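You operate a simulated robot arm through the tools that you are given. There is no shell and no other tool.

You are at the controls of a simulated robot arm. One attempt, no reset.

JOB
Stir the small beaker on high till its oil film is gone, then tip it into the empty one.
Fine: the empty one beside the stir plate; stir dial off first; put the beaker back on the plate. Set down upright: small beaker.
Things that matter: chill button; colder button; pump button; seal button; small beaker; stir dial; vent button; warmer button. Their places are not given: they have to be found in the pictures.

Only the result counts: the job must be done as asked and must still hold three seconds after the hand-in. Knocking over, shifting, dropping, spilling or breaking anything else fails it.

ROBOT AND FRAMES
A 6-joint arm with a two-finger parallel gripper, fixed in place. Base frame: the origin is at the foot of the arm, x ahead of it, y to its left, z up. Lengths are in cm, angles in rad, forces in N, time in s.
With the tool pointing down near the work surface it reaches from about 26 to 68 cm from the base axis. Its first joint turns from -1.152 to 1.152 rad. Payload 2.9 kg.
The tool frame sits at the grasp point between the pads (the TCP): z along the fingers, y along the line on which they close. The tips reach 3 cm beyond it. Largest opening 11 cm; finger width 2, thickness 1; the body of the gripper, 4.8 by 11.2 cm, starts 5.5 cm behind the TCP.
Orientation is that of the tool frame in the base frame, as a unit quaternion [w, x, y, z]. With the fingers straight down and closing along the base's y, the tool's x points along the base's -x, its y along +y and its z along -z.

CONTROLS
- The arm moves only by the tool drive_tool. Its argument "deltas" is one flat list of numbers, 7 for each row, row after row: the turn, a rotation vector about the tool's x, y, z in rad, then the shift along the tool's x, y, z in cm, then the opening in per cent of the stroke, from 0 (shut) to 100 (fully open). In form: [rx, ry, rz, dx, dy, dz, hand, rx, ry, rz, dx, dy, dz, hand, ...]. A call has 1 to 20 rows; each row is the pose to reach, as a shift and turn from the pose commanded when the call began, along the tool's axes at that moment. Each row takes 0.2 s and may step no farther than 5 cm and 0.15 rad from the row before; otherwise, or with a gripper value out of range, the whole call is refused. A pose out of reach is approached as far as the arm can. The call stops where the force on the tool passes 40 N (or 10 N more than at its start, if that is more) or the arm is blocked; 0.2 s more then pass. Each finger travels about 10.8 cm/s and halts on what it meets, pressing with about 35 N; the grip force reading is that of the motor and also rises with nothing between the fingers. The clock runs only during rows and for 0.2 s after the last one: add rows that repeat a pose to give the fingers time. It gives the time, the measured TCP pose, the force on the tool (base axes), the opening and the grip force at its end, in the units of the frame above (readings bear some noise), with the torque about the TCP (base axes, N m) and any sound that the robot's microphone picked up, and new pictures: "views" is both (left out), scene, wrist or none.
- Cameras (640 x 400 px; columns grow to the right, rows downward): "scene" is fixed at [8.58, 43.53, 141.18]; the picture's right is [-0.76, -0.65, 0.00], its down [-0.26, 0.30, -0.92] and it looks along [0.60, -0.69, -0.40] (base axes); focal length 344 px, centre (320, 200). "wrist" rides on the gripper at [7.2, 1.7, -10.3] in the tool frame; the picture's right is [-0.23, 0.97, 0.00], its down [-0.76, -0.18, -0.62] and it looks along [-0.61, -0.14, 0.78] (tool axes); focal length 222 px, centre (320, 200).
- pixel_to_xyz(camera, pixels): there is no depth. For up to 12 entries [column, row, z] of the newest picture of that camera ("zoom" is the newest enlarged one), the place [x, y] in the base frame at which the ray of that pixel passes the height z, good to about 0.2 cm, but the place of the scene camera against the robot may be out by one fixed shift of up to 1.8 cm in any direction. No time passes.
- close_up(camera, box): a new picture of the part [left, top, right, bottom] of that camera's present view, enlarged. No time passes.
- job_done(): hands the job in; it is judged then, once.

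Open the gripper and draw the arm clear of the work before you hand the job in, unless the task says otherwise.

The tools are called after "Call:" as a command line: name --argument value ..., lists and objects as JSON in quotes. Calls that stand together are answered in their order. drive_tool: Moves the arm, as the interface text tells. Its arguments: {"type":"object","properties":{"deltas":{"type":"array"},"views":{"type":"string","enum":["both","scene","wrist","none"]}},"required":["deltas"]} The other tools are called the same way: pixel_to_xyz (camera, pixels) gives the place at which the rays of pixels pass given heights; close_up (camera, box) takes an enlarged picture of a part of a camera's view; job_done () hands the job in.

At the start:

```text
time_s: 0.0
tool_pos: [42.89, 16.34, 122.12]
orientation: [0.001, 0.0, 1.0, 0.0]
contact_force: [0.2, 0.5, 0.4]
moment: [0.04, 0.0, 0.05]
opening: 11.01
gripper_force: 0.0
```

scene: 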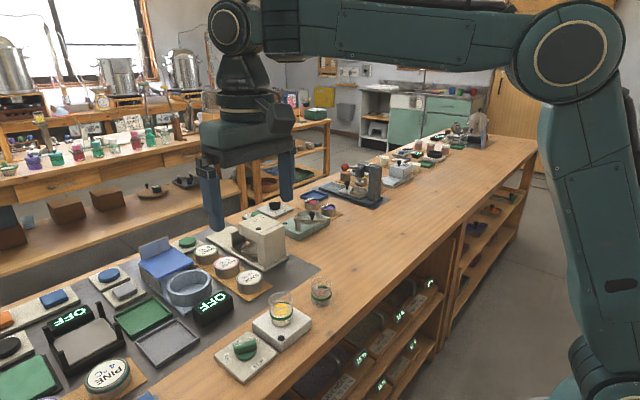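
wrist: 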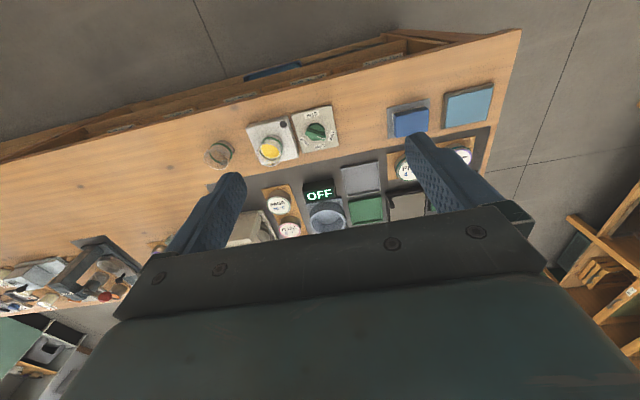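

I start by enlarging the region around the stir plate, dial and beakers (scene about 200-345, 270-390; wrist about 200-350, 90-180) to see what is there.

Call:
close_up --camera "scene" --box '[190, 260, 350, 390]'

Call:
close_up --camera "wrist" --box '[190, 90, 350, 190]'

Call:
close_up --camera "scene" --box '[0, 220, 320, 400]'

Call:
close_up --camera "wrist" --box '[320, 70, 520, 220]'

```text
3.08 times, centred on (270, 325) of scene
```

zoom: 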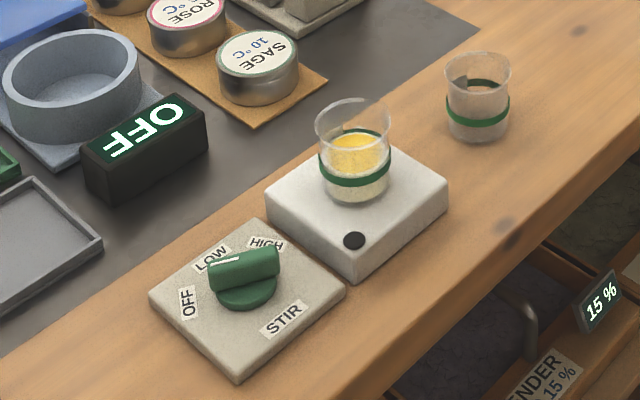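

```text
4.00 times, centred on (270, 140) of wrist
```

zoom: 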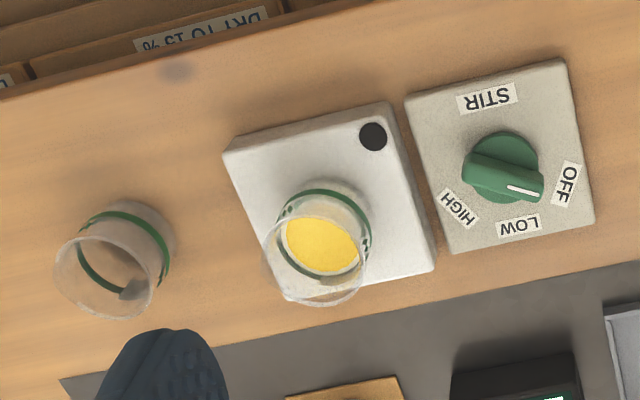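

```text
2.00 times, centred on (160, 310) of scene
```

zoom: 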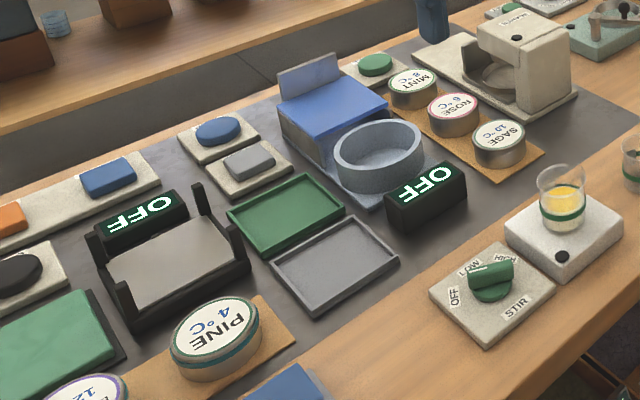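

```text
2.67 times, centred on (420, 145) of wrist
```

zoom: 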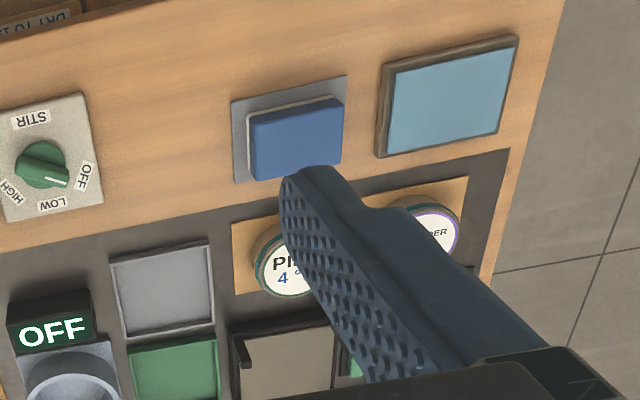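

The dial (wrist about 315,131) points at OFF; the plate with the yellow-filled beaker (wrist 270,149) and the empty beaker (wrist 219,154) are close by. I cast rays at several heights from both cameras to find the bench height.

Call:
pixel_to_xyz --camera "wrist" --pixels '[[338.75, 153.75, 70], [338.75, 153.75, 80], [338.75, 153.75, 90], [330, 104.5, 70], [330, 104.5, 80], [330, 104.5, 90], [291, 113.5, 80], [291, 113.5, 90]]'

Call:
pixel_to_xyz --camera "scene" --pixels '[[227, 333.5, 70], [227, 333.5, 80], [227, 333.5, 90], [250, 383.5, 70], [250, 383.5, 80], [250, 383.5, 90], [278.6, 338, 80], [278.6, 338, 90]]'

```text
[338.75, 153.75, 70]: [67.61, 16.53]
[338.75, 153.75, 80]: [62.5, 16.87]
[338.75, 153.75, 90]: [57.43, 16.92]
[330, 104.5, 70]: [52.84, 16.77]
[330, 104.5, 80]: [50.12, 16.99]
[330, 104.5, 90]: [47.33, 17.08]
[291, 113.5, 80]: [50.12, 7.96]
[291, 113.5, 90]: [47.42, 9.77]
```

```text
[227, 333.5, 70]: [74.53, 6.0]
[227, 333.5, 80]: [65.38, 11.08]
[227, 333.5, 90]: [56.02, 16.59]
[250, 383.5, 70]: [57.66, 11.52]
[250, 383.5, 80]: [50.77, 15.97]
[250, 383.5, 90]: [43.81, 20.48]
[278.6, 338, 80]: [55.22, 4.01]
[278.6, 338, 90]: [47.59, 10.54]
```

The plate's black dot agrees in both cameras at z≈90, so the bench top is around 87-88. I move back and down to about (37, 9, 110) for a nearer wrist view of the dial, plate and beakers, still well above everything.

Call:
drive_tool --deltas '[0, 0, 0, 1.5, -2, 3, 100, 0, 0, 0, 3, -4, 6, 100, 0, 0, 0, 4.5, -6, 9, 100, 0, 0, 0, 6, -7.5, 12, 100, 0, 0, 0, 6, -7.5, 12, 100]' --views "both"

```text
time_s: 1.2
tool_pos: [36.81, 8.88, 110.32]
orientation: [-0.001, 0.0, 1.0, 0.0]
contact_force: [0.2, 0.0, -0.2]
moment: [0.0, 0.03, 0.0]
opening: 10.99
gripper_force: 0.1
```

scene: 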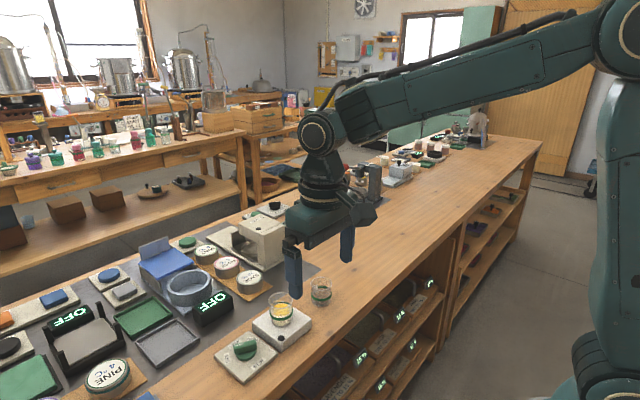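
wrist: 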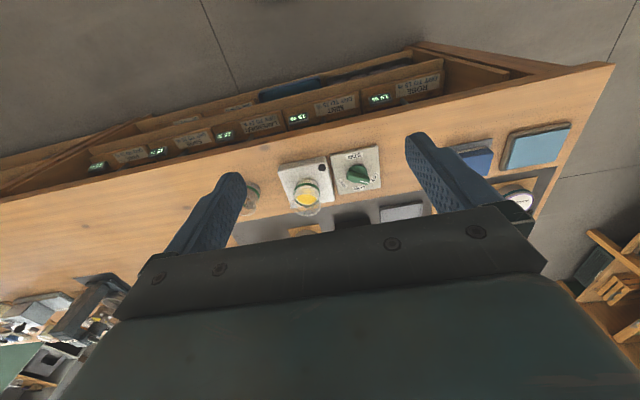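

The plate and dial are now at wrist (300-380, 145-215). I enlarge that area to triangulate.

Call:
close_up --camera "wrist" --box '[230, 130, 390, 230]'

Call:
close_up --camera "scene" --box '[200, 260, 350, 390]'

```text
4.00 times, centred on (310, 180) of wrist
```

zoom: 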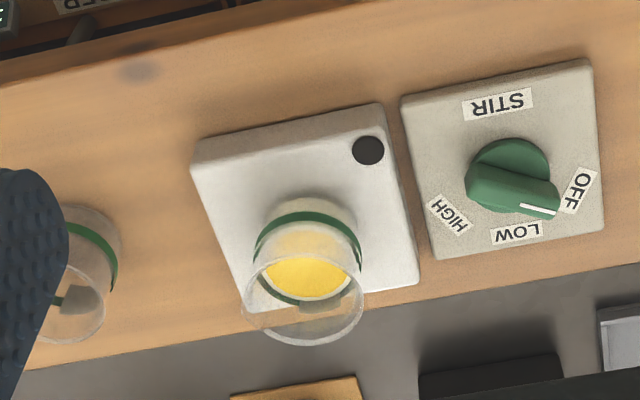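

```text
3.08 times, centred on (275, 325) of scene
```

zoom: 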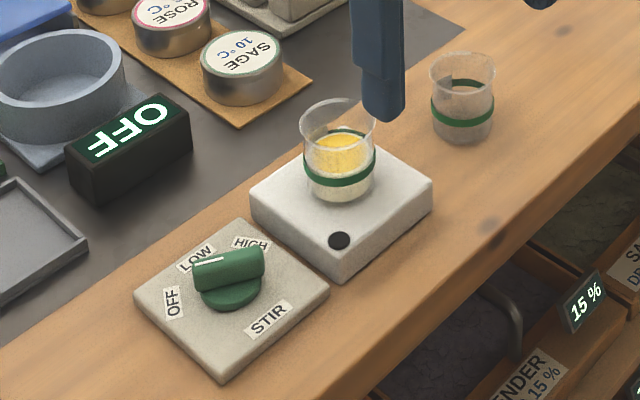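

Triangulating the two wrist views puts the plate top near z≈83 (black dot at about x 51.2, y 6.1) and the dial panel top near z≈81. I go lower, to about (40, 10, 100), for a sharper look while keeping fingertips at about z 97, above the beaker rims.

Call:
drive_tool --deltas '[0, 0, 0, -1.2, 0.4, 3.5, 100, 0, 0, 0, -2.4, 0.8, 7, 100, 0, 0, 0, -3.2, 1.1, 10.3, 100, 0, 0, 0, -3.2, 1.1, 10.3, 100]' --views "both"

```text
time_s: 2.2
tool_pos: [39.98, 10.03, 99.83]
orientation: [0.0, 0.0, 1.0, 0.0]
contact_force: [0.5, -0.3, -0.4]
moment: [0.01, 0.01, -0.02]
opening: 10.99
gripper_force: 0.0
```

scene: 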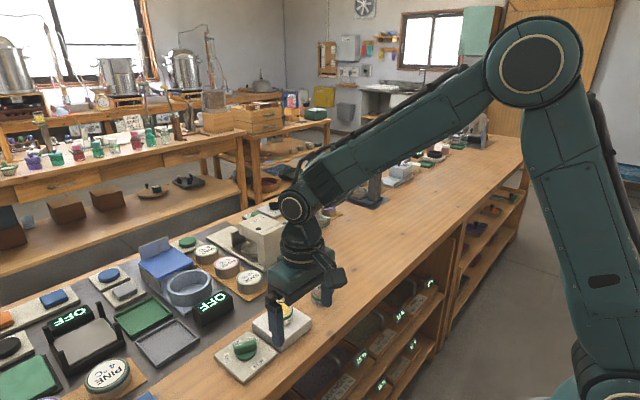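
wrist: 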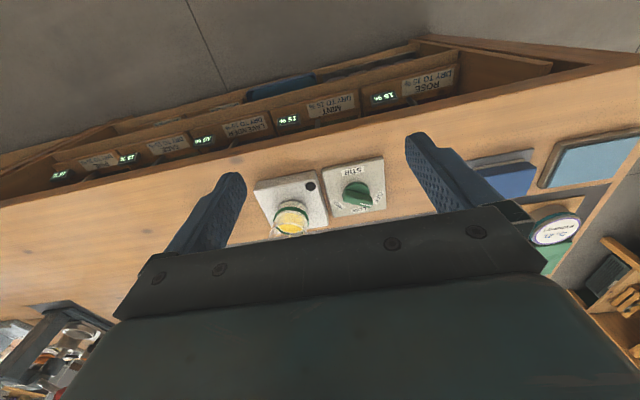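

Objects sit low in the wrist picture (rows 165-235), close to the gripper body. I move forward about 8 cm at the same height so they rise toward the picture's middle.

Call:
drive_tool --deltas '[0, 0, 0, -4, 0, 0, 100, 0, 0, 0, -8, -1, 0, 100, 0, 0, 0, -8, -1, 0, 100]' --views "wrist"

Call:
close_up --camera "wrist" --box '[220, 80, 420, 220]'

```text
time_s: 3.0
tool_pos: [48.02, 8.88, 99.78]
orientation: [0.0, 0.0, 1.0, 0.0]
contact_force: [0.6, -0.2, 0.7]
moment: [0.02, 0.02, 0.0]
opening: 10.99
gripper_force: 0.0
```

wrist: 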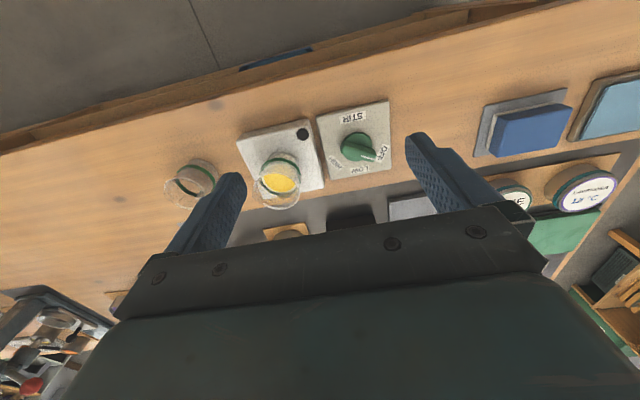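

```text
2.86 times, centred on (320, 150) of wrist
```

zoom: 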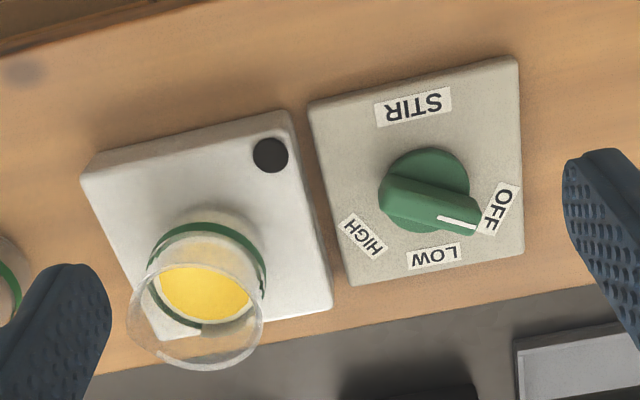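

Clear view now: panel corners, labels, knob and plate corners are all visible in the zoom. I cast rays for these points at candidate heights.

Call:
pixel_to_xyz --camera "zoom" --pixels '[[270, 155, 83], [414, 106, 81], [497, 208, 81], [434, 256, 81], [363, 235, 81], [308, 103, 81], [517, 58, 81], [349, 284, 81], [523, 248, 81], [460, 220, 83], [432, 205, 83.5], [460, 220, 84]]'

Call:
pixel_to_xyz --camera "zoom" --pixels '[[81, 178, 83], [291, 111, 83], [332, 305, 83], [205, 245, 84], [205, 245, 83], [197, 310, 90], [197, 310, 89], [197, 310, 91], [430, 175, 81], [430, 175, 82], [415, 200, 83], [415, 200, 84]]'

```text
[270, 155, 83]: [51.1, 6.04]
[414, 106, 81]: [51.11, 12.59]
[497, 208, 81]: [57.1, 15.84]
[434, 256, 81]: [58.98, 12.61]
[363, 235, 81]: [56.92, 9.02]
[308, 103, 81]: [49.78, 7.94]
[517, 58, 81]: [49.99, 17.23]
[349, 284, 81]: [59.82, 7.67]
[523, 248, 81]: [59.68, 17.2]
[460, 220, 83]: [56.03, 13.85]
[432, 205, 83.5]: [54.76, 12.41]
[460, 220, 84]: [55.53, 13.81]
```

```text
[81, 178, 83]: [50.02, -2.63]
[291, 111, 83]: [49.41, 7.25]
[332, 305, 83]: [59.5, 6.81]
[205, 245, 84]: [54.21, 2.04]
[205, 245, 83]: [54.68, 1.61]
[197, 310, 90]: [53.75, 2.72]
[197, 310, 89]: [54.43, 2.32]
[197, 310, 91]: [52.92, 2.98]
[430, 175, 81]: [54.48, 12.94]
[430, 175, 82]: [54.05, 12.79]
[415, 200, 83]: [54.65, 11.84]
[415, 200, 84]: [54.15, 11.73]
```

Panel centre comes out at about (54.8, 12.5), OFF at +57°, LOW at 0°, HIGH at about -58° from +x; the pointer's end triangulates to (56.0, 14.3, 84.4), i.e. at OFF. Before acting I look closely at the two beakers.

Call:
close_up --camera "wrist" --box '[240, 140, 320, 220]'

Call:
close_up --camera "wrist" --box '[150, 140, 250, 220]'

Call:
close_up --camera "wrist" --box '[330, 120, 400, 180]'

```text
5.00 times, centred on (280, 180) of wrist
```

zoom: 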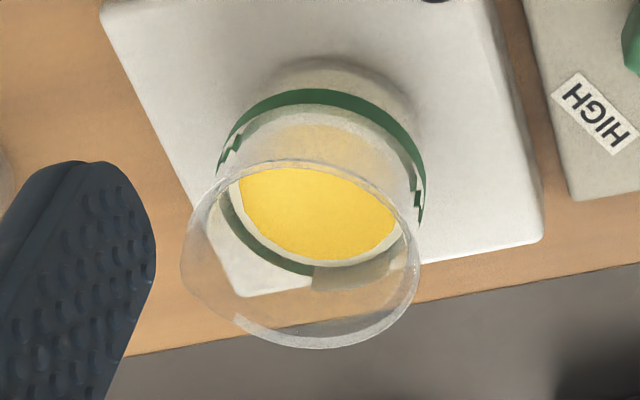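

```text
5.00 times, centred on (200, 180) of wrist
```

zoom: 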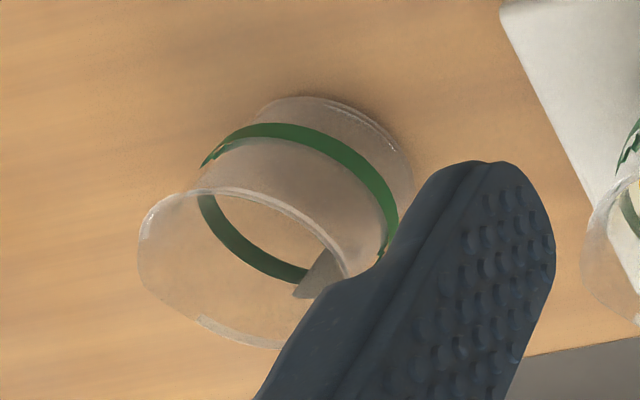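

```text
6.67 times, centred on (365, 150) of wrist
```

zoom: 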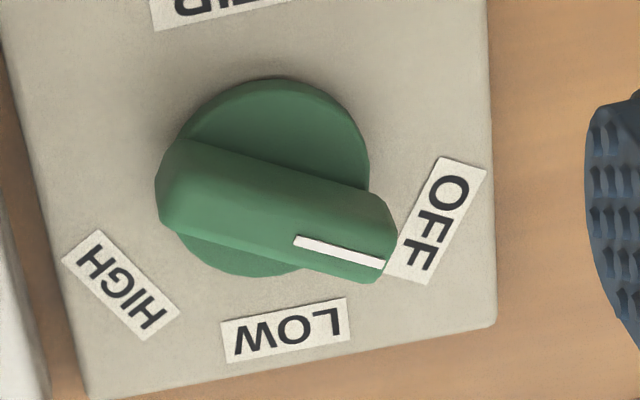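

The small beaker's lip bulges toward -y (left in the wrist view), toward the empty beaker, and the empty one lies bare on the bench. Now I pin down the knob ridge's direction from the white line (zoom 295,240 to 384,265) and the disc and ridge edges.

Call:
pixel_to_xyz --camera "zoom" --pixels '[[295, 240, 84], [384, 265, 84], [185, 140, 84], [370, 190, 84], [165, 225, 83], [395, 215, 83.5], [377, 282, 83], [280, 78, 82], [368, 160, 82], [270, 277, 82], [190, 190, 84], [393, 230, 84]]'

Call:
pixel_to_xyz --camera "wrist" --pixels '[[100, 130, 80], [300, 73, 80], [500, 10, 80], [188, 165, 80], [196, 160, 80]]'

```text
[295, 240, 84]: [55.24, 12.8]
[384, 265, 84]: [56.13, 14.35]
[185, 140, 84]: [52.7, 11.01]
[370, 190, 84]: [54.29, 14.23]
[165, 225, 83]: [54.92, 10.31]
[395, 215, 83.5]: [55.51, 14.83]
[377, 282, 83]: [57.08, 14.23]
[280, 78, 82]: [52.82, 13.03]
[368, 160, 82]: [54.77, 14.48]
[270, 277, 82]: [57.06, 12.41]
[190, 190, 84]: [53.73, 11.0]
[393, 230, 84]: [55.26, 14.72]
```

```text
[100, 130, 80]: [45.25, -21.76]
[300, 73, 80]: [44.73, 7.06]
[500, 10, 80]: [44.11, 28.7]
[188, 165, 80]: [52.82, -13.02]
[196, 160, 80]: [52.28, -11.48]
```

Knob centre is about (54.9, 12.45), ridge at about +60°, ridge top z≈84. I move above it (TCP z 92), turning the hand -1.047 rad about tool z so the fingers close across the ridge, and narrow the opening to 50%.

Call:
drive_tool --deltas '[0, 0, -0.149, -1, 0.5, 0, 70, 0, 0, -0.298, -2, 1, 0, 50, 0, 0, -0.448, -3, 1.5, 0, 50, 0, 0, -0.598, -4, 2, 2, 50, 0, 0, -0.747, -5, 2.5, 4, 50, 0, 0, -0.897, -6, 3, 6, 50, 0, 0, -1.047, -6.88, 3.57, 7.78, 50, 0, 0, -1.047, -6.88, 3.57, 7.78, 50]' --views "both"

Call:
close_up --camera "scene" --box '[190, 250, 350, 390]'

```text
time_s: 4.8
tool_pos: [54.74, 12.53, 92.03]
orientation: [0.0, -0.501, 0.866, -0.001]
contact_force: [-0.6, 0.4, -0.3]
moment: [-0.01, 0.02, 0.0]
opening: 5.5
gripper_force: 0.2
```

scene: 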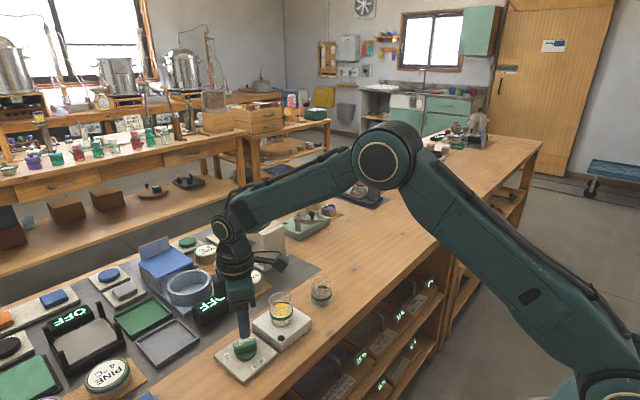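
wrist: 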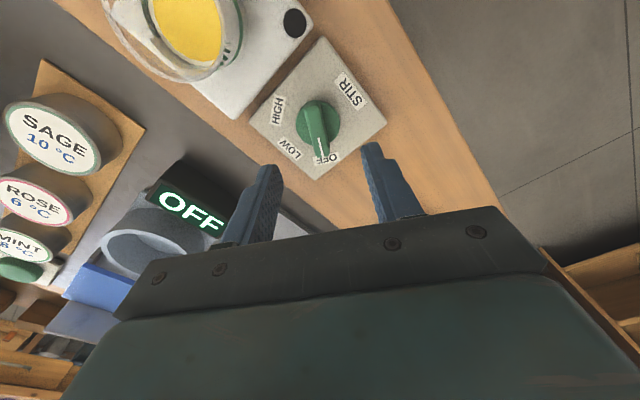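

```text
2.86 times, centred on (270, 320) of scene
```

zoom: 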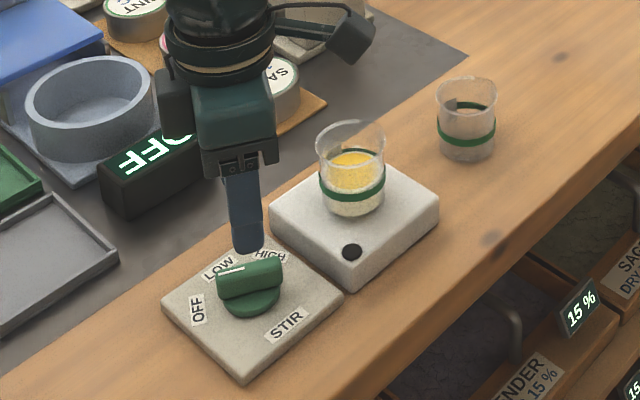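

The hand is aligned across the ridge (wrist: knob at 318,128 between fingertips at 275,190 and 370,160). I enlarge it to verify centring.

Call:
close_up --camera "wrist" --box '[240, 60, 400, 190]'

Call:
close_up --camera "wrist" --box '[100, 0, 320, 120]'

```text
3.08 times, centred on (320, 125) of wrist
```

zoom: 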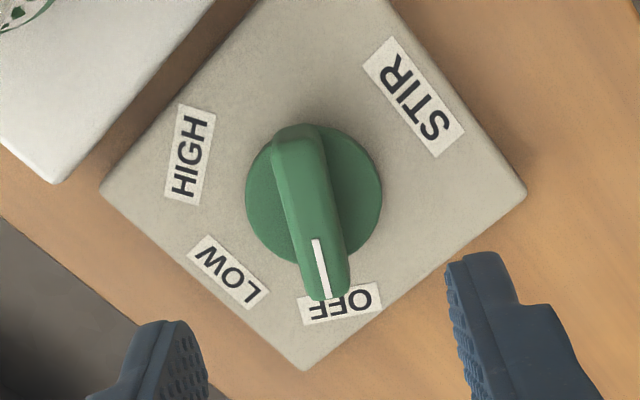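

```text
2.91 times, centred on (210, 60) of wrist
```

zoom: 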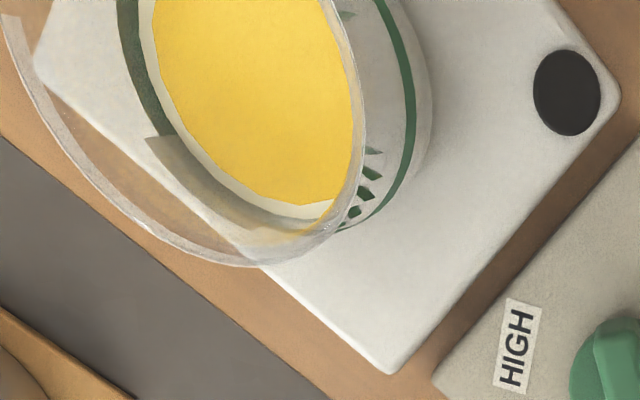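

I convert the ridge's outline and the disc's edges (zoom) into base coordinates at z≈82-84.

Call:
pixel_to_xyz --camera "zoom" --pixels '[[315, 240, 84], [327, 295, 84], [271, 142, 83], [323, 140, 83], [303, 295, 83], [348, 285, 83], [246, 195, 82], [381, 195, 82], [303, 300, 81], [341, 304, 81], [196, 153, 81], [229, 272, 81]]'

```text
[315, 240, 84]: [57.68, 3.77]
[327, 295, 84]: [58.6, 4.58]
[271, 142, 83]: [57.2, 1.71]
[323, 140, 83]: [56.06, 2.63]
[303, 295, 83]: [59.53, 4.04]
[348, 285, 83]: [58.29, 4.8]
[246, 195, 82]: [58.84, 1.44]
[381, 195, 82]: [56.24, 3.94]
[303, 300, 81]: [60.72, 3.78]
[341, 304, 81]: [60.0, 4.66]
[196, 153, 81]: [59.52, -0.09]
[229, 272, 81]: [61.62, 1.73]
```

The last zoom was the beaker one, so I repeat with plain wrist pixels.

Call:
pixel_to_xyz --camera "wrist" --pixels '[[318.4, 138.0, 84], [322.3, 155.9, 84], [304.1, 106.2, 83], [321, 105.5, 83], [314.5, 155.9, 83], [329.1, 152.6, 83], [296, 123.4, 82], [339.8, 123.4, 82], [314.5, 157.5, 81], [326.8, 158.8, 81], [312, 102.5, 84], [323, 157, 84]]'

Call:
close_up --camera "wrist" --box '[285, 90, 355, 170]'

```text
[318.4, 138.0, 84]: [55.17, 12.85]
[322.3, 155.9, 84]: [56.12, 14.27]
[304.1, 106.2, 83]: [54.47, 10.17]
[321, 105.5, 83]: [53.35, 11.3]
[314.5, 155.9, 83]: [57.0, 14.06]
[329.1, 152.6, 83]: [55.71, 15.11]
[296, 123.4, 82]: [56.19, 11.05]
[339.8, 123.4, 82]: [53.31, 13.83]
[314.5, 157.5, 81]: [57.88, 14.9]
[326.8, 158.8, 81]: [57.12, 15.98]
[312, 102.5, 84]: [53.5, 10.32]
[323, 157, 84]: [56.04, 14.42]
```

```text
5.00 times, centred on (320, 130) of wrist
```

zoom: 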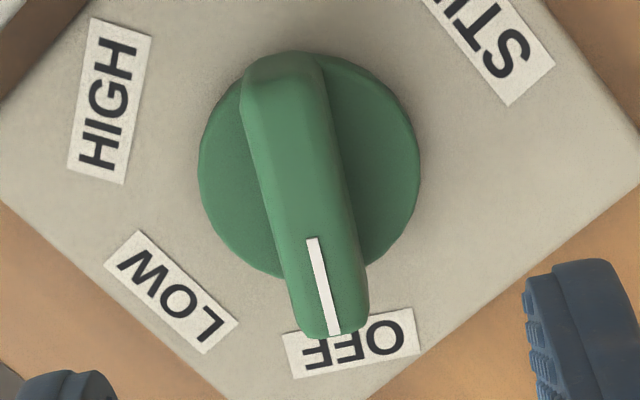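

Both views agree: ridge centred at (54.8, 12.4), top at z≈84, direction about 58-60°, and the TCP is over it. I lower 6.4 cm (tips at about z 82.6) and close on the ridge.

Call:
drive_tool --deltas '[0, 0, 0, 0, 0, 2.5, 50, 0, 0, 0, 0, 0, 5, 50, 0, 0, 0, 0, 0, 6.4, 50, 0, 0, 0, 0, 0, 6.4, 50, 0, 0, 0, 0, 0, 6.4, 0, 0, 0, 0, 0, 0, 6.4, 0, 0, 0, 0, 0, 0, 6.4, 0]' --views "both"

Call:
close_up --camera "scene" --box '[190, 250, 350, 390]'

```text
time_s: 6.4
tool_pos: [55.01, 12.43, 85.7]
orientation: [0.0, -0.499, 0.867, -0.001]
contact_force: [7.8, -2.7, -5.2]
moment: [0.19, -0.31, 0.0]
opening: 1.36
gripper_force: 44.8
```

scene: 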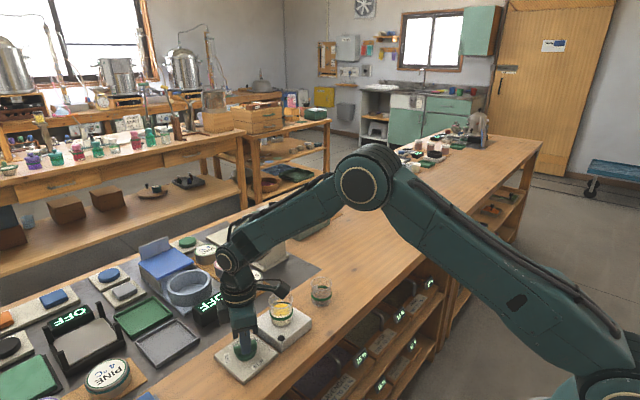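
wrist: 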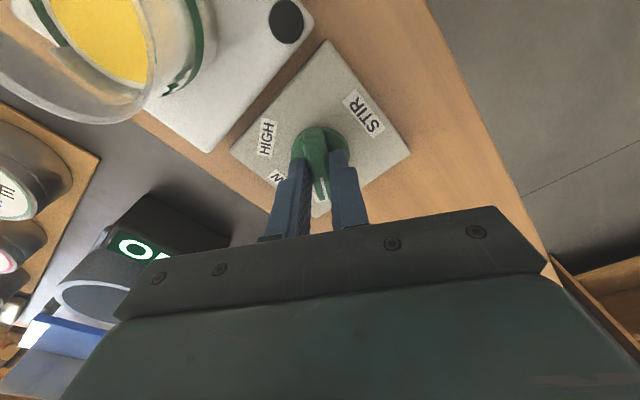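

```text
2.86 times, centred on (270, 320) of scene
```

zoom: 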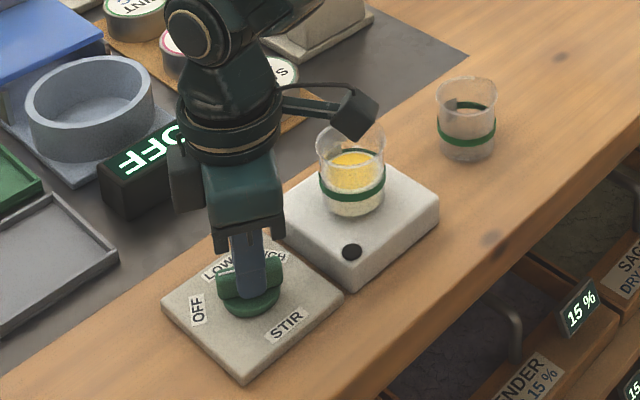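

The ridge is gripped (opening 1.36 cm) with a slight side load of about 8 N, so I shift -0.12 cm along tool y and turn the knob clockwise seen from above, first half way (about 60°, toward LOW).

Call:
drive_tool --deltas '[0, 0, 0.1, 0, -0.12, 0, 0, 0, 0, 0.24, 0, -0.12, 0, 0, 0, 0, 0.38, 0, -0.12, 0, 0, 0, 0, 0.52, 0, -0.12, 0, 0, 0, 0, 0.66, 0, -0.12, 0, 0, 0, 0, 0.8, 0, -0.12, 0, 0, 0, 0, 0.94, 0, -0.12, 0, 0, 0, 0, 1.03, 0, -0.12, 0, 0]' --views "both"

Call:
close_up --camera "wrist" --box '[240, 60, 420, 220]'

```text
time_s: 8.2
tool_pos: [55.03, 12.35, 85.79]
orientation: [-0.002, -0.009, 1.0, 0.0]
contact_force: [-14.4, 3.4, 0.6]
moment: [0.16, 0.0, 0.0]
opening: 1.4
gripper_force: 44.5
```

scene: 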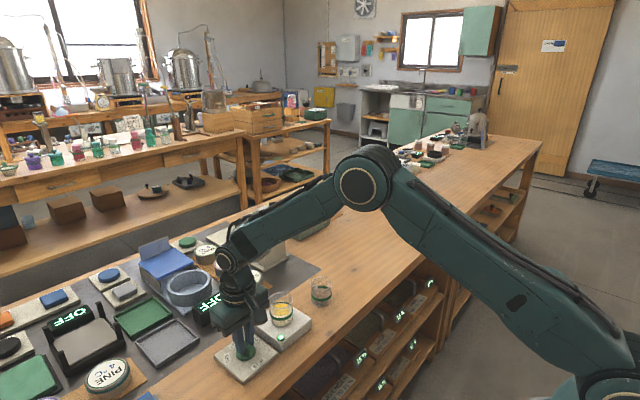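
wrist: 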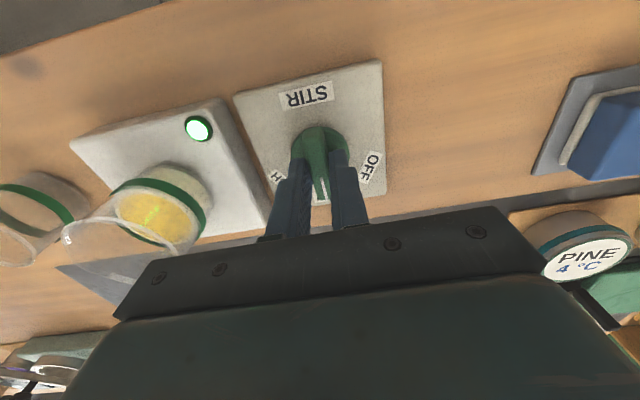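

```text
2.50 times, centred on (330, 140) of wrist
```

zoom: 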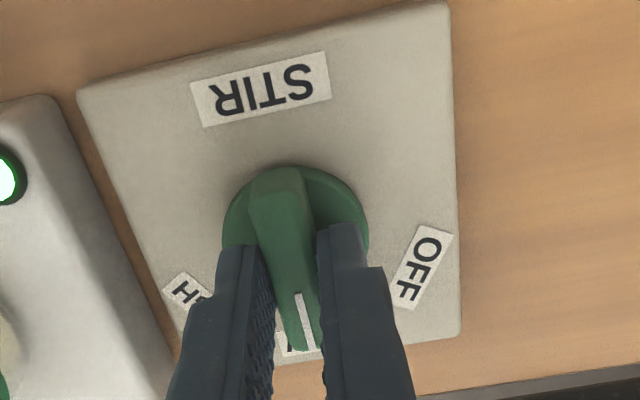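

The plate's lamp lit green at LOW and the knob follows. There is -14 N along base x, so I ease back 0.1 cm and turn the remaining ~60° to HIGH.

Call:
drive_tool --deltas '[0, 0, 0.1, 0.1, 0, 0, 0, 0, 0, 0.24, 0.12, 0, 0, 0, 0, 0, 0.38, 0.12, 0, 0, 0, 0, 0, 0.52, 0.12, 0, 0, 0, 0, 0, 0.66, 0.12, 0, 0, 0, 0, 0, 0.8, 0.12, 0, 0, 0, 0, 0, 0.94, 0.12, 0, 0, 0, 0, 0, 1.04, 0.12, 0, 0, 0]' --views "both"

Call:
close_up --camera "wrist" --box '[240, 60, 420, 220]'

Call:
close_up --camera "scene" --box '[190, 250, 350, 390]'

```text
time_s: 10.0
tool_pos: [54.94, 12.52, 85.79]
orientation: [0.001, 0.491, 0.871, 0.001]
contact_force: [2.3, 16.2, -3.6]
moment: [-0.71, -0.56, 0.03]
opening: 1.37
gripper_force: 44.9
```

scene: 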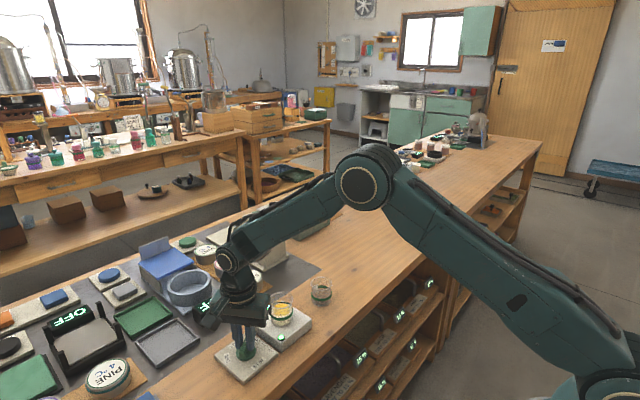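
wrist: 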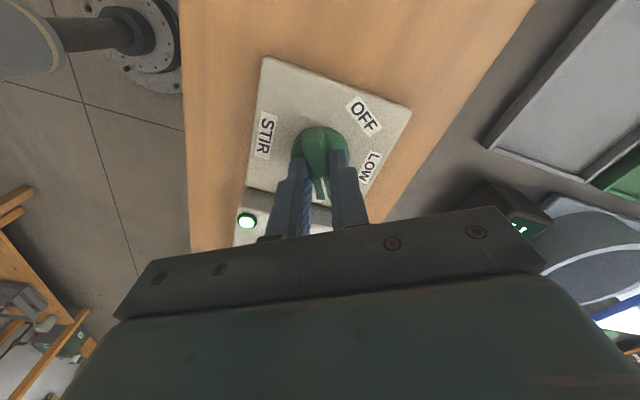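

```text
2.50 times, centred on (330, 140) of wrist
```

zoom: 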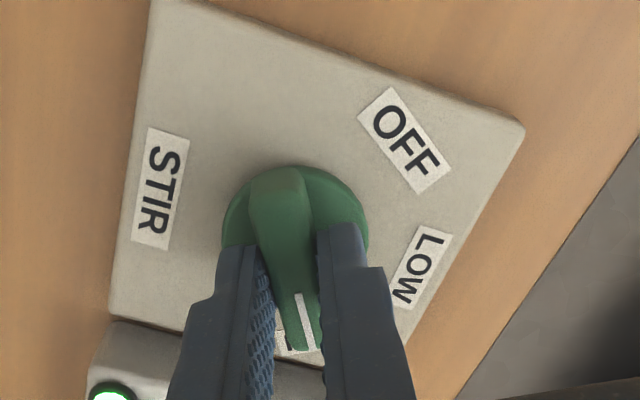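

```text
2.86 times, centred on (270, 320) of scene
```

zoom: 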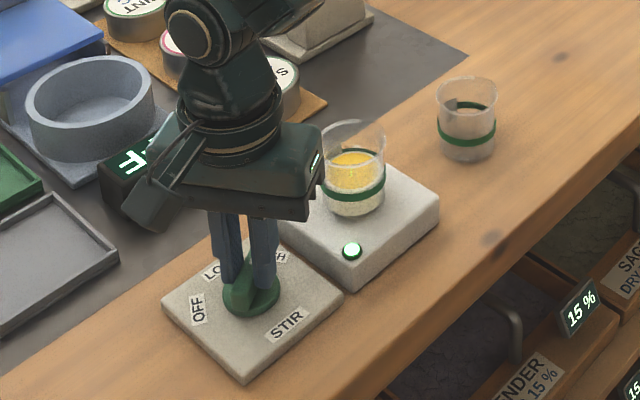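

The pointer now covers the HIGH label and the lamp is bright. I hold the grip and wait about 3 s, watching the yellow film in the scene view.

Call:
drive_tool --deltas '[0, 0, 0, 0, 0, 0, 0, 0, 0, 0, 0, 0, 0, 0, 0, 0, 0, 0, 0, 0, 0, 0, 0, 0, 0, 0, 0, 0, 0, 0, 0, 0, 0, 0, 0, 0, 0, 0, 0, 0, 0, 0, 0, 0, 0, 0, 0, 0, 0, 0, 0, 0, 0, 0, 0, 0, 0, 0, 0, 0, 0, 0, 0, 0, 0, 0, 0, 0, 0, 0, 0, 0, 0, 0, 0, 0, 0, 0, 0, 0, 0, 0, 0, 0, 0, 0, 0, 0, 0, 0, 0, 0, 0, 0, 0, 0, 0, 0, 0, 0, 0, 0, 0, 0, 0]' --views "scene"

Call:
close_up --camera "scene" --box '[250, 270, 330, 350]'

```text
time_s: 13.2
tool_pos: [55.0, 12.48, 85.7]
orientation: [0.0, 0.488, 0.873, 0.001]
contact_force: [13.2, 20.2, 0.5]
moment: [0.47, -0.17, 0.01]
opening: 1.4
gripper_force: 45.1
```

scene: 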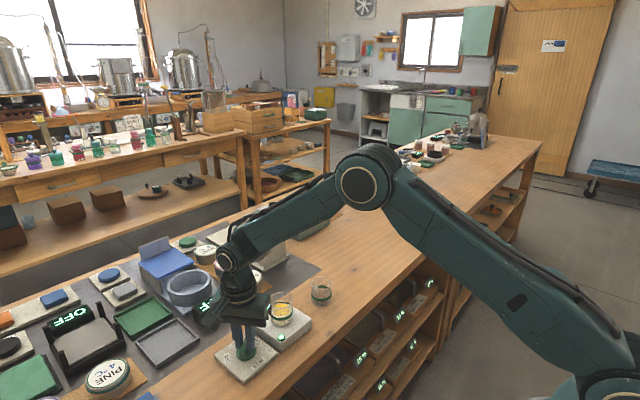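

```text
5.00 times, centred on (290, 310) of scene
```

zoom: 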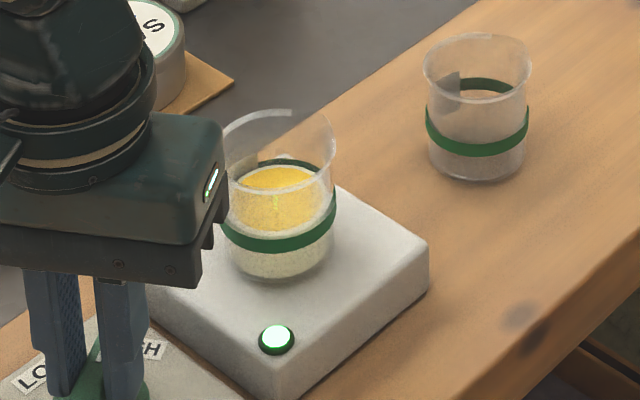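

The film at scene zoom (278,190) is still yellow but becoming mottled. I keep waiting, another 4 s.

Call:
drive_tool --deltas '[0, 0, 0, 0, 0, 0, 0, 0, 0, 0, 0, 0, 0, 0, 0, 0, 0, 0, 0, 0, 0, 0, 0, 0, 0, 0, 0, 0, 0, 0, 0, 0, 0, 0, 0, 0, 0, 0, 0, 0, 0, 0, 0, 0, 0, 0, 0, 0, 0, 0, 0, 0, 0, 0, 0, 0, 0, 0, 0, 0, 0, 0, 0, 0, 0, 0, 0, 0, 0, 0, 0, 0, 0, 0, 0, 0, 0, 0, 0, 0, 0, 0, 0, 0, 0, 0, 0, 0, 0, 0, 0, 0, 0, 0, 0, 0, 0, 0, 0, 0, 0, 0, 0, 0, 0, 0, 0, 0, 0, 0, 0, 0, 0, 0, 0, 0, 0, 0, 0, 0, 0, 0, 0, 0, 0, 0, 0, 0, 0, 0, 0, 0, 0, 0, 0, 0, 0, 0, 0, 0]' --views "scene"

Call:
close_up --camera "scene" --box '[250, 270, 330, 350]'

```text
time_s: 17.4
tool_pos: [55.05, 12.59, 85.7]
orientation: [0.001, 0.489, 0.872, 0.001]
contact_force: [13.0, 19.1, 3.3]
moment: [0.4, -0.16, 0.02]
opening: 1.41
gripper_force: 44.7
```

scene: 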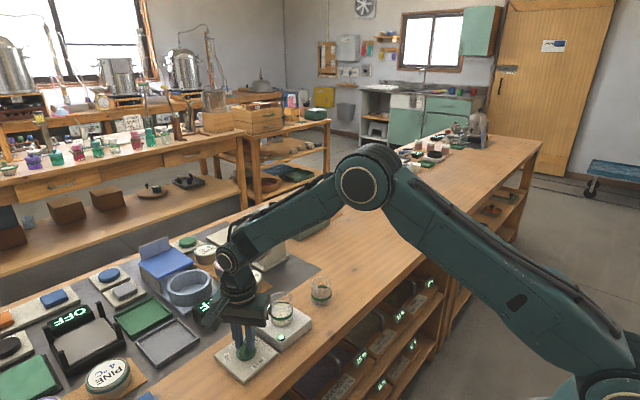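

```text
5.00 times, centred on (290, 310) of scene
```

zoom: 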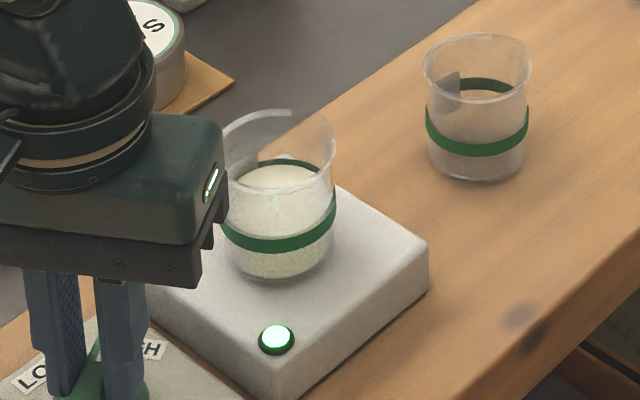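

The yellow film is gone; the surface is now uniformly milky (zoom 278,180). I turn the knob back counter-clockwise by the same 2.07 rad to OFF, easing the side load with a small shift.

Call:
drive_tool --deltas '[0, 0, -0.12, 0.05, 0.12, 0, 0, 0, 0, -0.26, 0.05, 0.12, 0, 0, 0, 0, -0.4, 0.05, 0.12, 0, 0, 0, 0, -0.54, 0.05, 0.12, 0, 0, 0, 0, -0.68, 0.05, 0.12, 0, 0, 0, 0, -0.82, 0.05, 0.12, 0, 0, 0, 0, -0.96, 0.05, 0.12, 0, 0, 0, 0, -1.1, 0.05, 0.12, 0, 0, 0, 0, -1.24, 0.05, 0.12, 0, 0, 0, 0, -1.38, 0.05, 0.12, 0, 0, 0, 0, -1.52, 0.05, 0.12, 0, 0, 0, 0, -1.66, 0.05, 0.12, 0, 0, 0, 0, -1.8, 0.05, 0.12, 0, 0, 0, 0, -1.94, 0.05, 0.12, 0, 0, 0, 0, -2.07, 0.05, 0.12, 0, 0, 0, 0, -2.07, 0.05, 0.12, 0, 0]' --views "both"

Call:
close_up --camera "wrist" --box '[240, 60, 420, 220]'

Call:
close_up --camera "scene" --box '[190, 250, 350, 390]'

```text
time_s: 20.8
tool_pos: [54.98, 12.45, 85.84]
orientation: [-0.002, -0.5, 0.866, 0.001]
contact_force: [-7.9, -6.5, 9.6]
moment: [0.45, -0.23, -0.09]
opening: 1.38
gripper_force: 45.5
```

scene: 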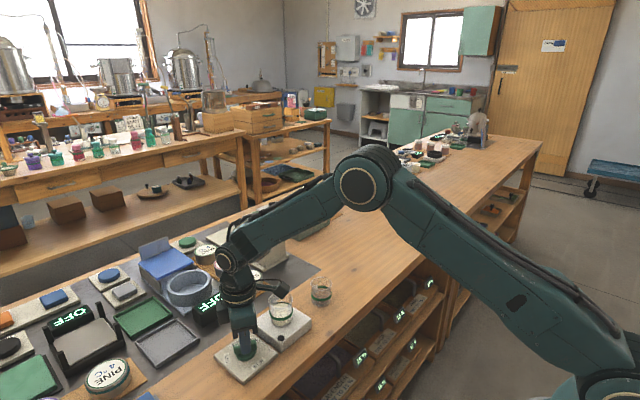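
wrist: 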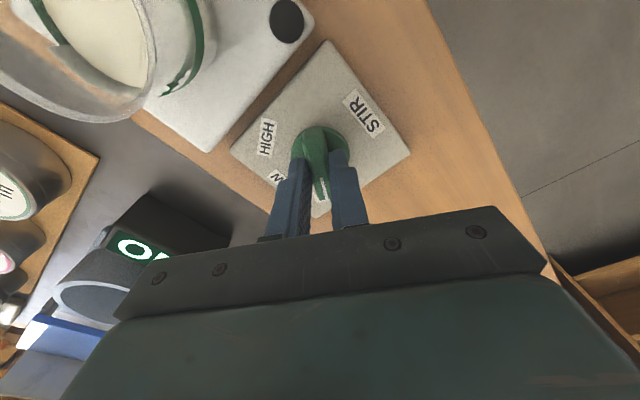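

```text
2.50 times, centred on (330, 140) of wrist
```

zoom: 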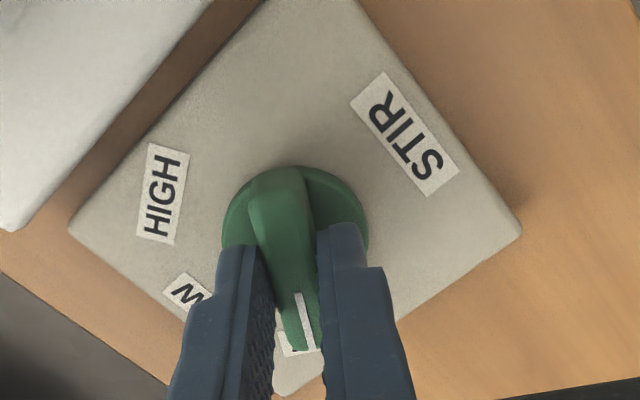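

```text
2.86 times, centred on (270, 320) of scene
```

zoom: 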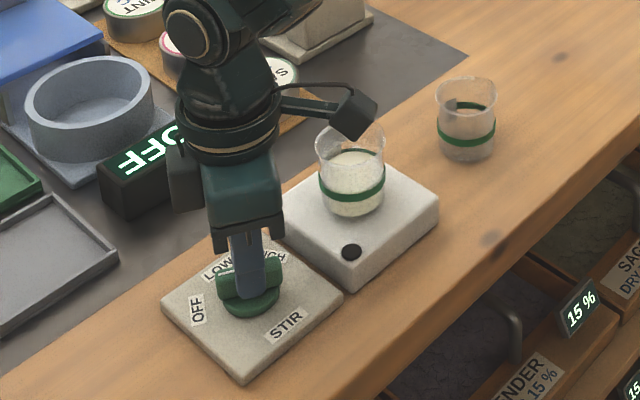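

The lamp is dark again and the pointer is at OFF. I open the fingers to 50% and lift straight up 13 cm.

Call:
drive_tool --deltas '[0, 0, 0, 0, 0, 0, 50, 0, 0, 0, 0, 0, 0, 50, 0, 0, 0, 0, 0, 0, 50, 0, 0, 0, 0, 0, -2, 50, 0, 0, 0, 0, 0, -5.5, 50, 0, 0, 0, 0, 0, -9, 50, 0, 0, 0, 0, 0, -13, 50, 0, 0, 0, 0, 0, -13, 50]' --views "both"

Call:
close_up --camera "scene" --box '[190, 250, 350, 390]'

Call:
close_up --camera "wrist" --box '[150, 50, 400, 200]'

```text
time_s: 22.6
tool_pos: [55.0, 12.5, 98.81]
orientation: [0.0, -0.5, 0.866, -0.001]
contact_force: [-0.1, -1.1, 0.0]
moment: [-0.03, -0.03, 0.02]
opening: 5.5
gripper_force: 0.0
```

scene: 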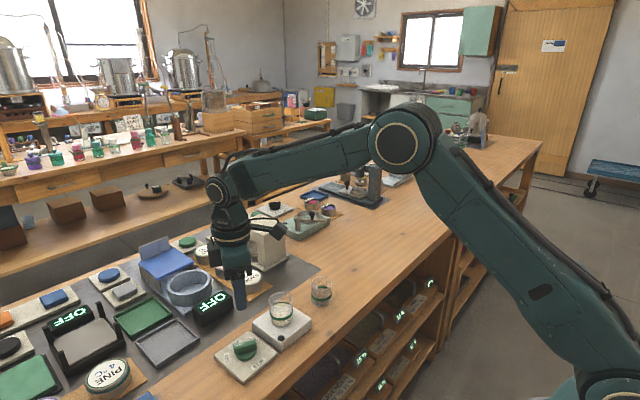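
wrist: 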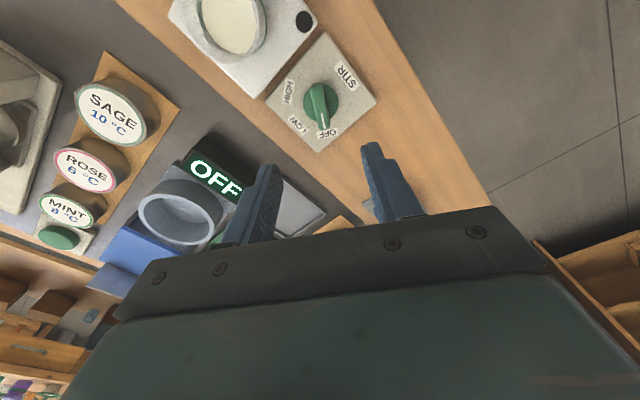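

```text
2.86 times, centred on (270, 320) of scene
```

zoom: 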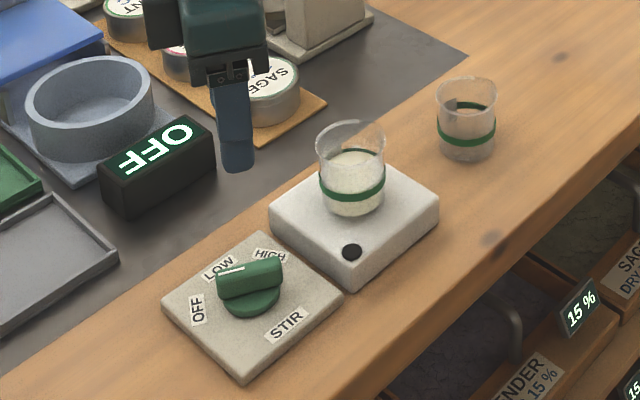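

```text
2.56 times, centred on (275, 125) of wrist
```

zoom: 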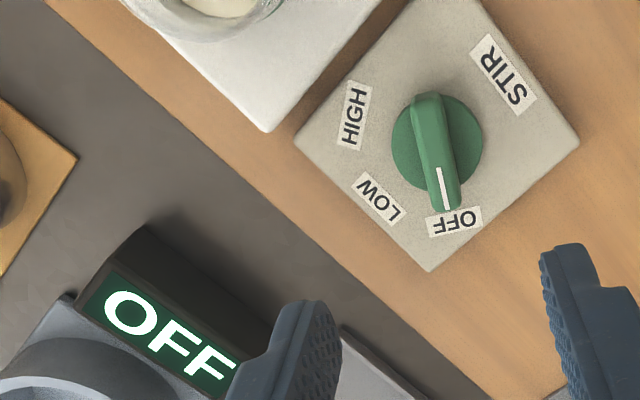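

Dial reads OFF, everything else undisturbed. I now rotate the hand back to the standard heading and move to about (46, -3, 100) to look at both beakers between the fingers.

Call:
drive_tool --deltas '[0, 0, 0.149, 2.5, 0, -0.5, 70, 0, 0, 0.298, 5, 0, -1, 100, 0, 0, 0.448, 7.6, 0, -1.5, 100, 0, 0, 0.598, 10.2, 0, -1.5, 100, 0, 0, 0.747, 12.8, 0, -1.5, 100, 0, 0, 0.897, 15.4, 0, -1.5, 100, 0, 0, 1.047, 17.9, 0.04, -1.5, 100, 0, 0, 1.047, 17.9, 0.04, -1.5, 100]' --views "both"

Call:
close_up --camera "wrist" --box '[245, 110, 425, 222]'

```text
time_s: 24.4
tool_pos: [46.07, -2.85, 100.38]
orientation: [0.0, 0.002, 1.0, 0.0]
contact_force: [-0.2, 0.6, 0.2]
moment: [0.01, -0.03, 0.01]
opening: 11.01
gripper_force: 0.1
```

scene: 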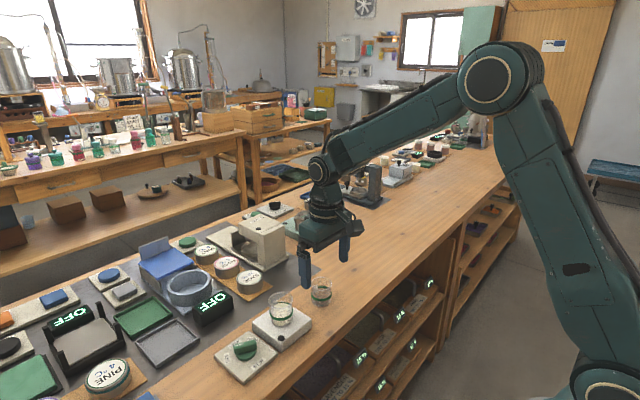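
wrist: 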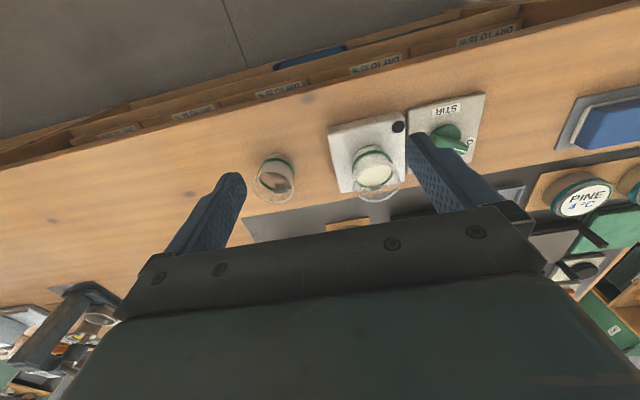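

```text
3.56 times, centred on (335, 166) of wrist
```

zoom: 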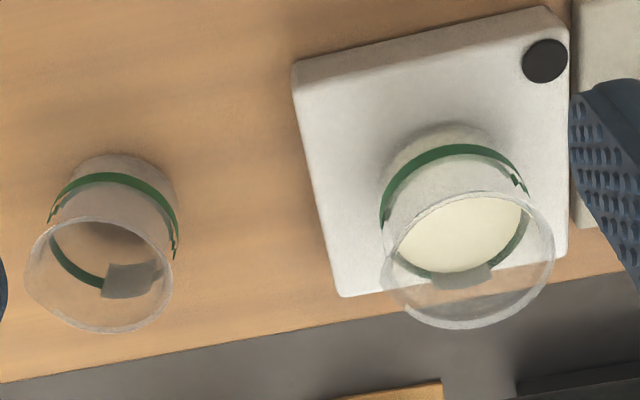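

Triangulation puts the small beaker at about (55.0, 2.2) with rim z≈89 and the empty one at about (54.6, -10.9), rim z≈86. I plan to grip the beaker from the robot side with a near-horizontal hand, camera on top, so I first flip the hand half a turn about its axis (rz to -2.98), rising 5 cm, to see whether the wrist allows it.

Call:
drive_tool --deltas '[0, 0, -0.149, 0, 0, -1, 100, 0, 0, -0.298, 0, 0, -2, 100, 0, 0, -0.447, 0, 0, -3, 100, 0, 0, -0.596, 0, 0, -4, 100, 0, 0, -0.745, 0, 0, -5, 100, 0, 0, -0.894, 0, 0, -5, 100, 0, 0, -1.043, 0, 0, -5, 100, 0, 0, -1.192, 0, 0, -5, 100, 0, 0, -1.341, 0, 0, -5, 100, 0, 0, -1.49, 0, 0, -5, 100, 0, 0, -1.639, 0, 0, -5, 100, 0, 0, -1.788, 0, 0, -5, 100, 0, 0, -1.937, 0, 0, -5, 100, 0, 0, -2.086, 0, 0, -5, 100, 0, 0, -2.235, 0, 0, -5, 100, 0, 0, -2.384, 0, 0, -5, 100, 0, 0, -2.533, 0, 0, -5, 100, 0, 0, -2.682, 0, 0, -5, 100, 0, 0, -2.831, 0, 0, -5, 100, 0, 0, -2.98, 0, 0, -5, 100]' --views "both"

```text
time_s: 28.6
tool_pos: [45.95, -2.01, 105.3]
orientation: [-0.004, 0.997, -0.083, -0.001]
contact_force: [-0.4, -0.6, -0.2]
moment: [-0.01, 0.0, 0.01]
opening: 10.98
gripper_force: 0.0
out of reach, approached as far as the arm can: row 20
```

scene: 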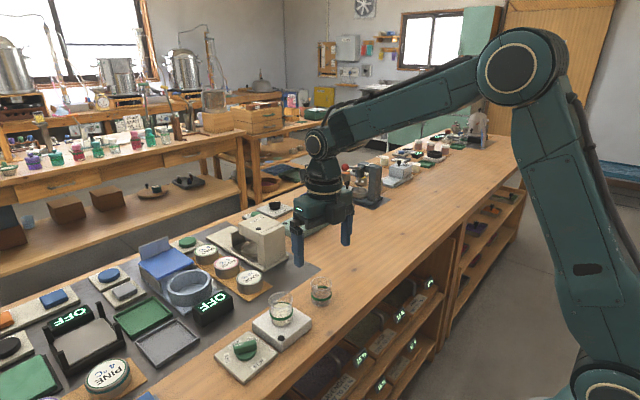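
wrist: 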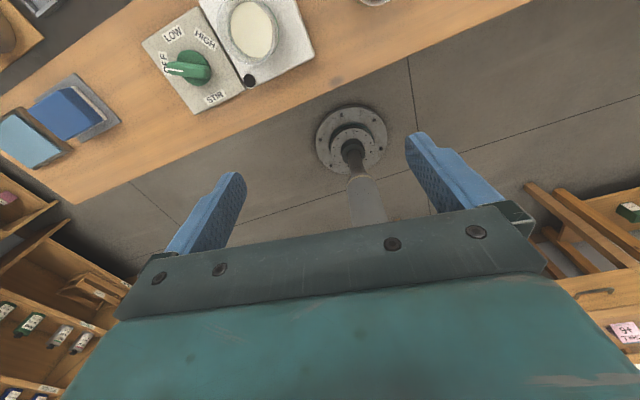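

The wrist stops just short of a half turn (about 170°), so camera-on-top is not possible; I go with the standard heading instead, hand pitched about 35° below horizontal with the camera beneath. First I turn back.

Call:
drive_tool --deltas '[0, 0, 0.149, 0, 0, 0, 100, 0, 0, 0.298, 0, 0, 0, 100, 0, 0, 0.447, 0, 0, 0, 100, 0, 0, 0.596, 0, 0, 0, 100, 0, 0, 0.745, 0, 0, 0, 100, 0, 0, 0.894, 0, 0, 0, 100, 0, 0, 1.043, 0, 0, 0, 100, 0, 0, 1.192, 0, 0, 0, 100, 0, 0, 1.341, 0, 0, 0, 100, 0, 0, 1.49, 0, 0, 0, 100, 0, 0, 1.639, 0, 0, 0, 100, 0, 0, 1.788, 0, 0, 0, 100, 0, 0, 1.937, 0, 0, 0, 100, 0, 0, 2.086, 0, 0, 0, 100, 0, 0, 2.235, 0, 0, 0, 100, 0, 0, 2.384, 0, 0, 0, 100, 0, 0, 2.533, 0, 0, 0, 100, 0, 0, 2.682, 0, 0, 0, 100, 0, 0, 2.831, 0, 0, 0, 100, 0, 0, 2.98, 0, 0, 0, 100]' --views "none"

```text
time_s: 32.8
tool_pos: [46.14, -2.12, 105.38]
orientation: [-0.001, 0.002, 1.0, 0.0]
contact_force: [0.8, -0.1, 0.7]
moment: [0.01, -0.01, -0.01]
opening: 11.01
gripper_force: 0.1
```

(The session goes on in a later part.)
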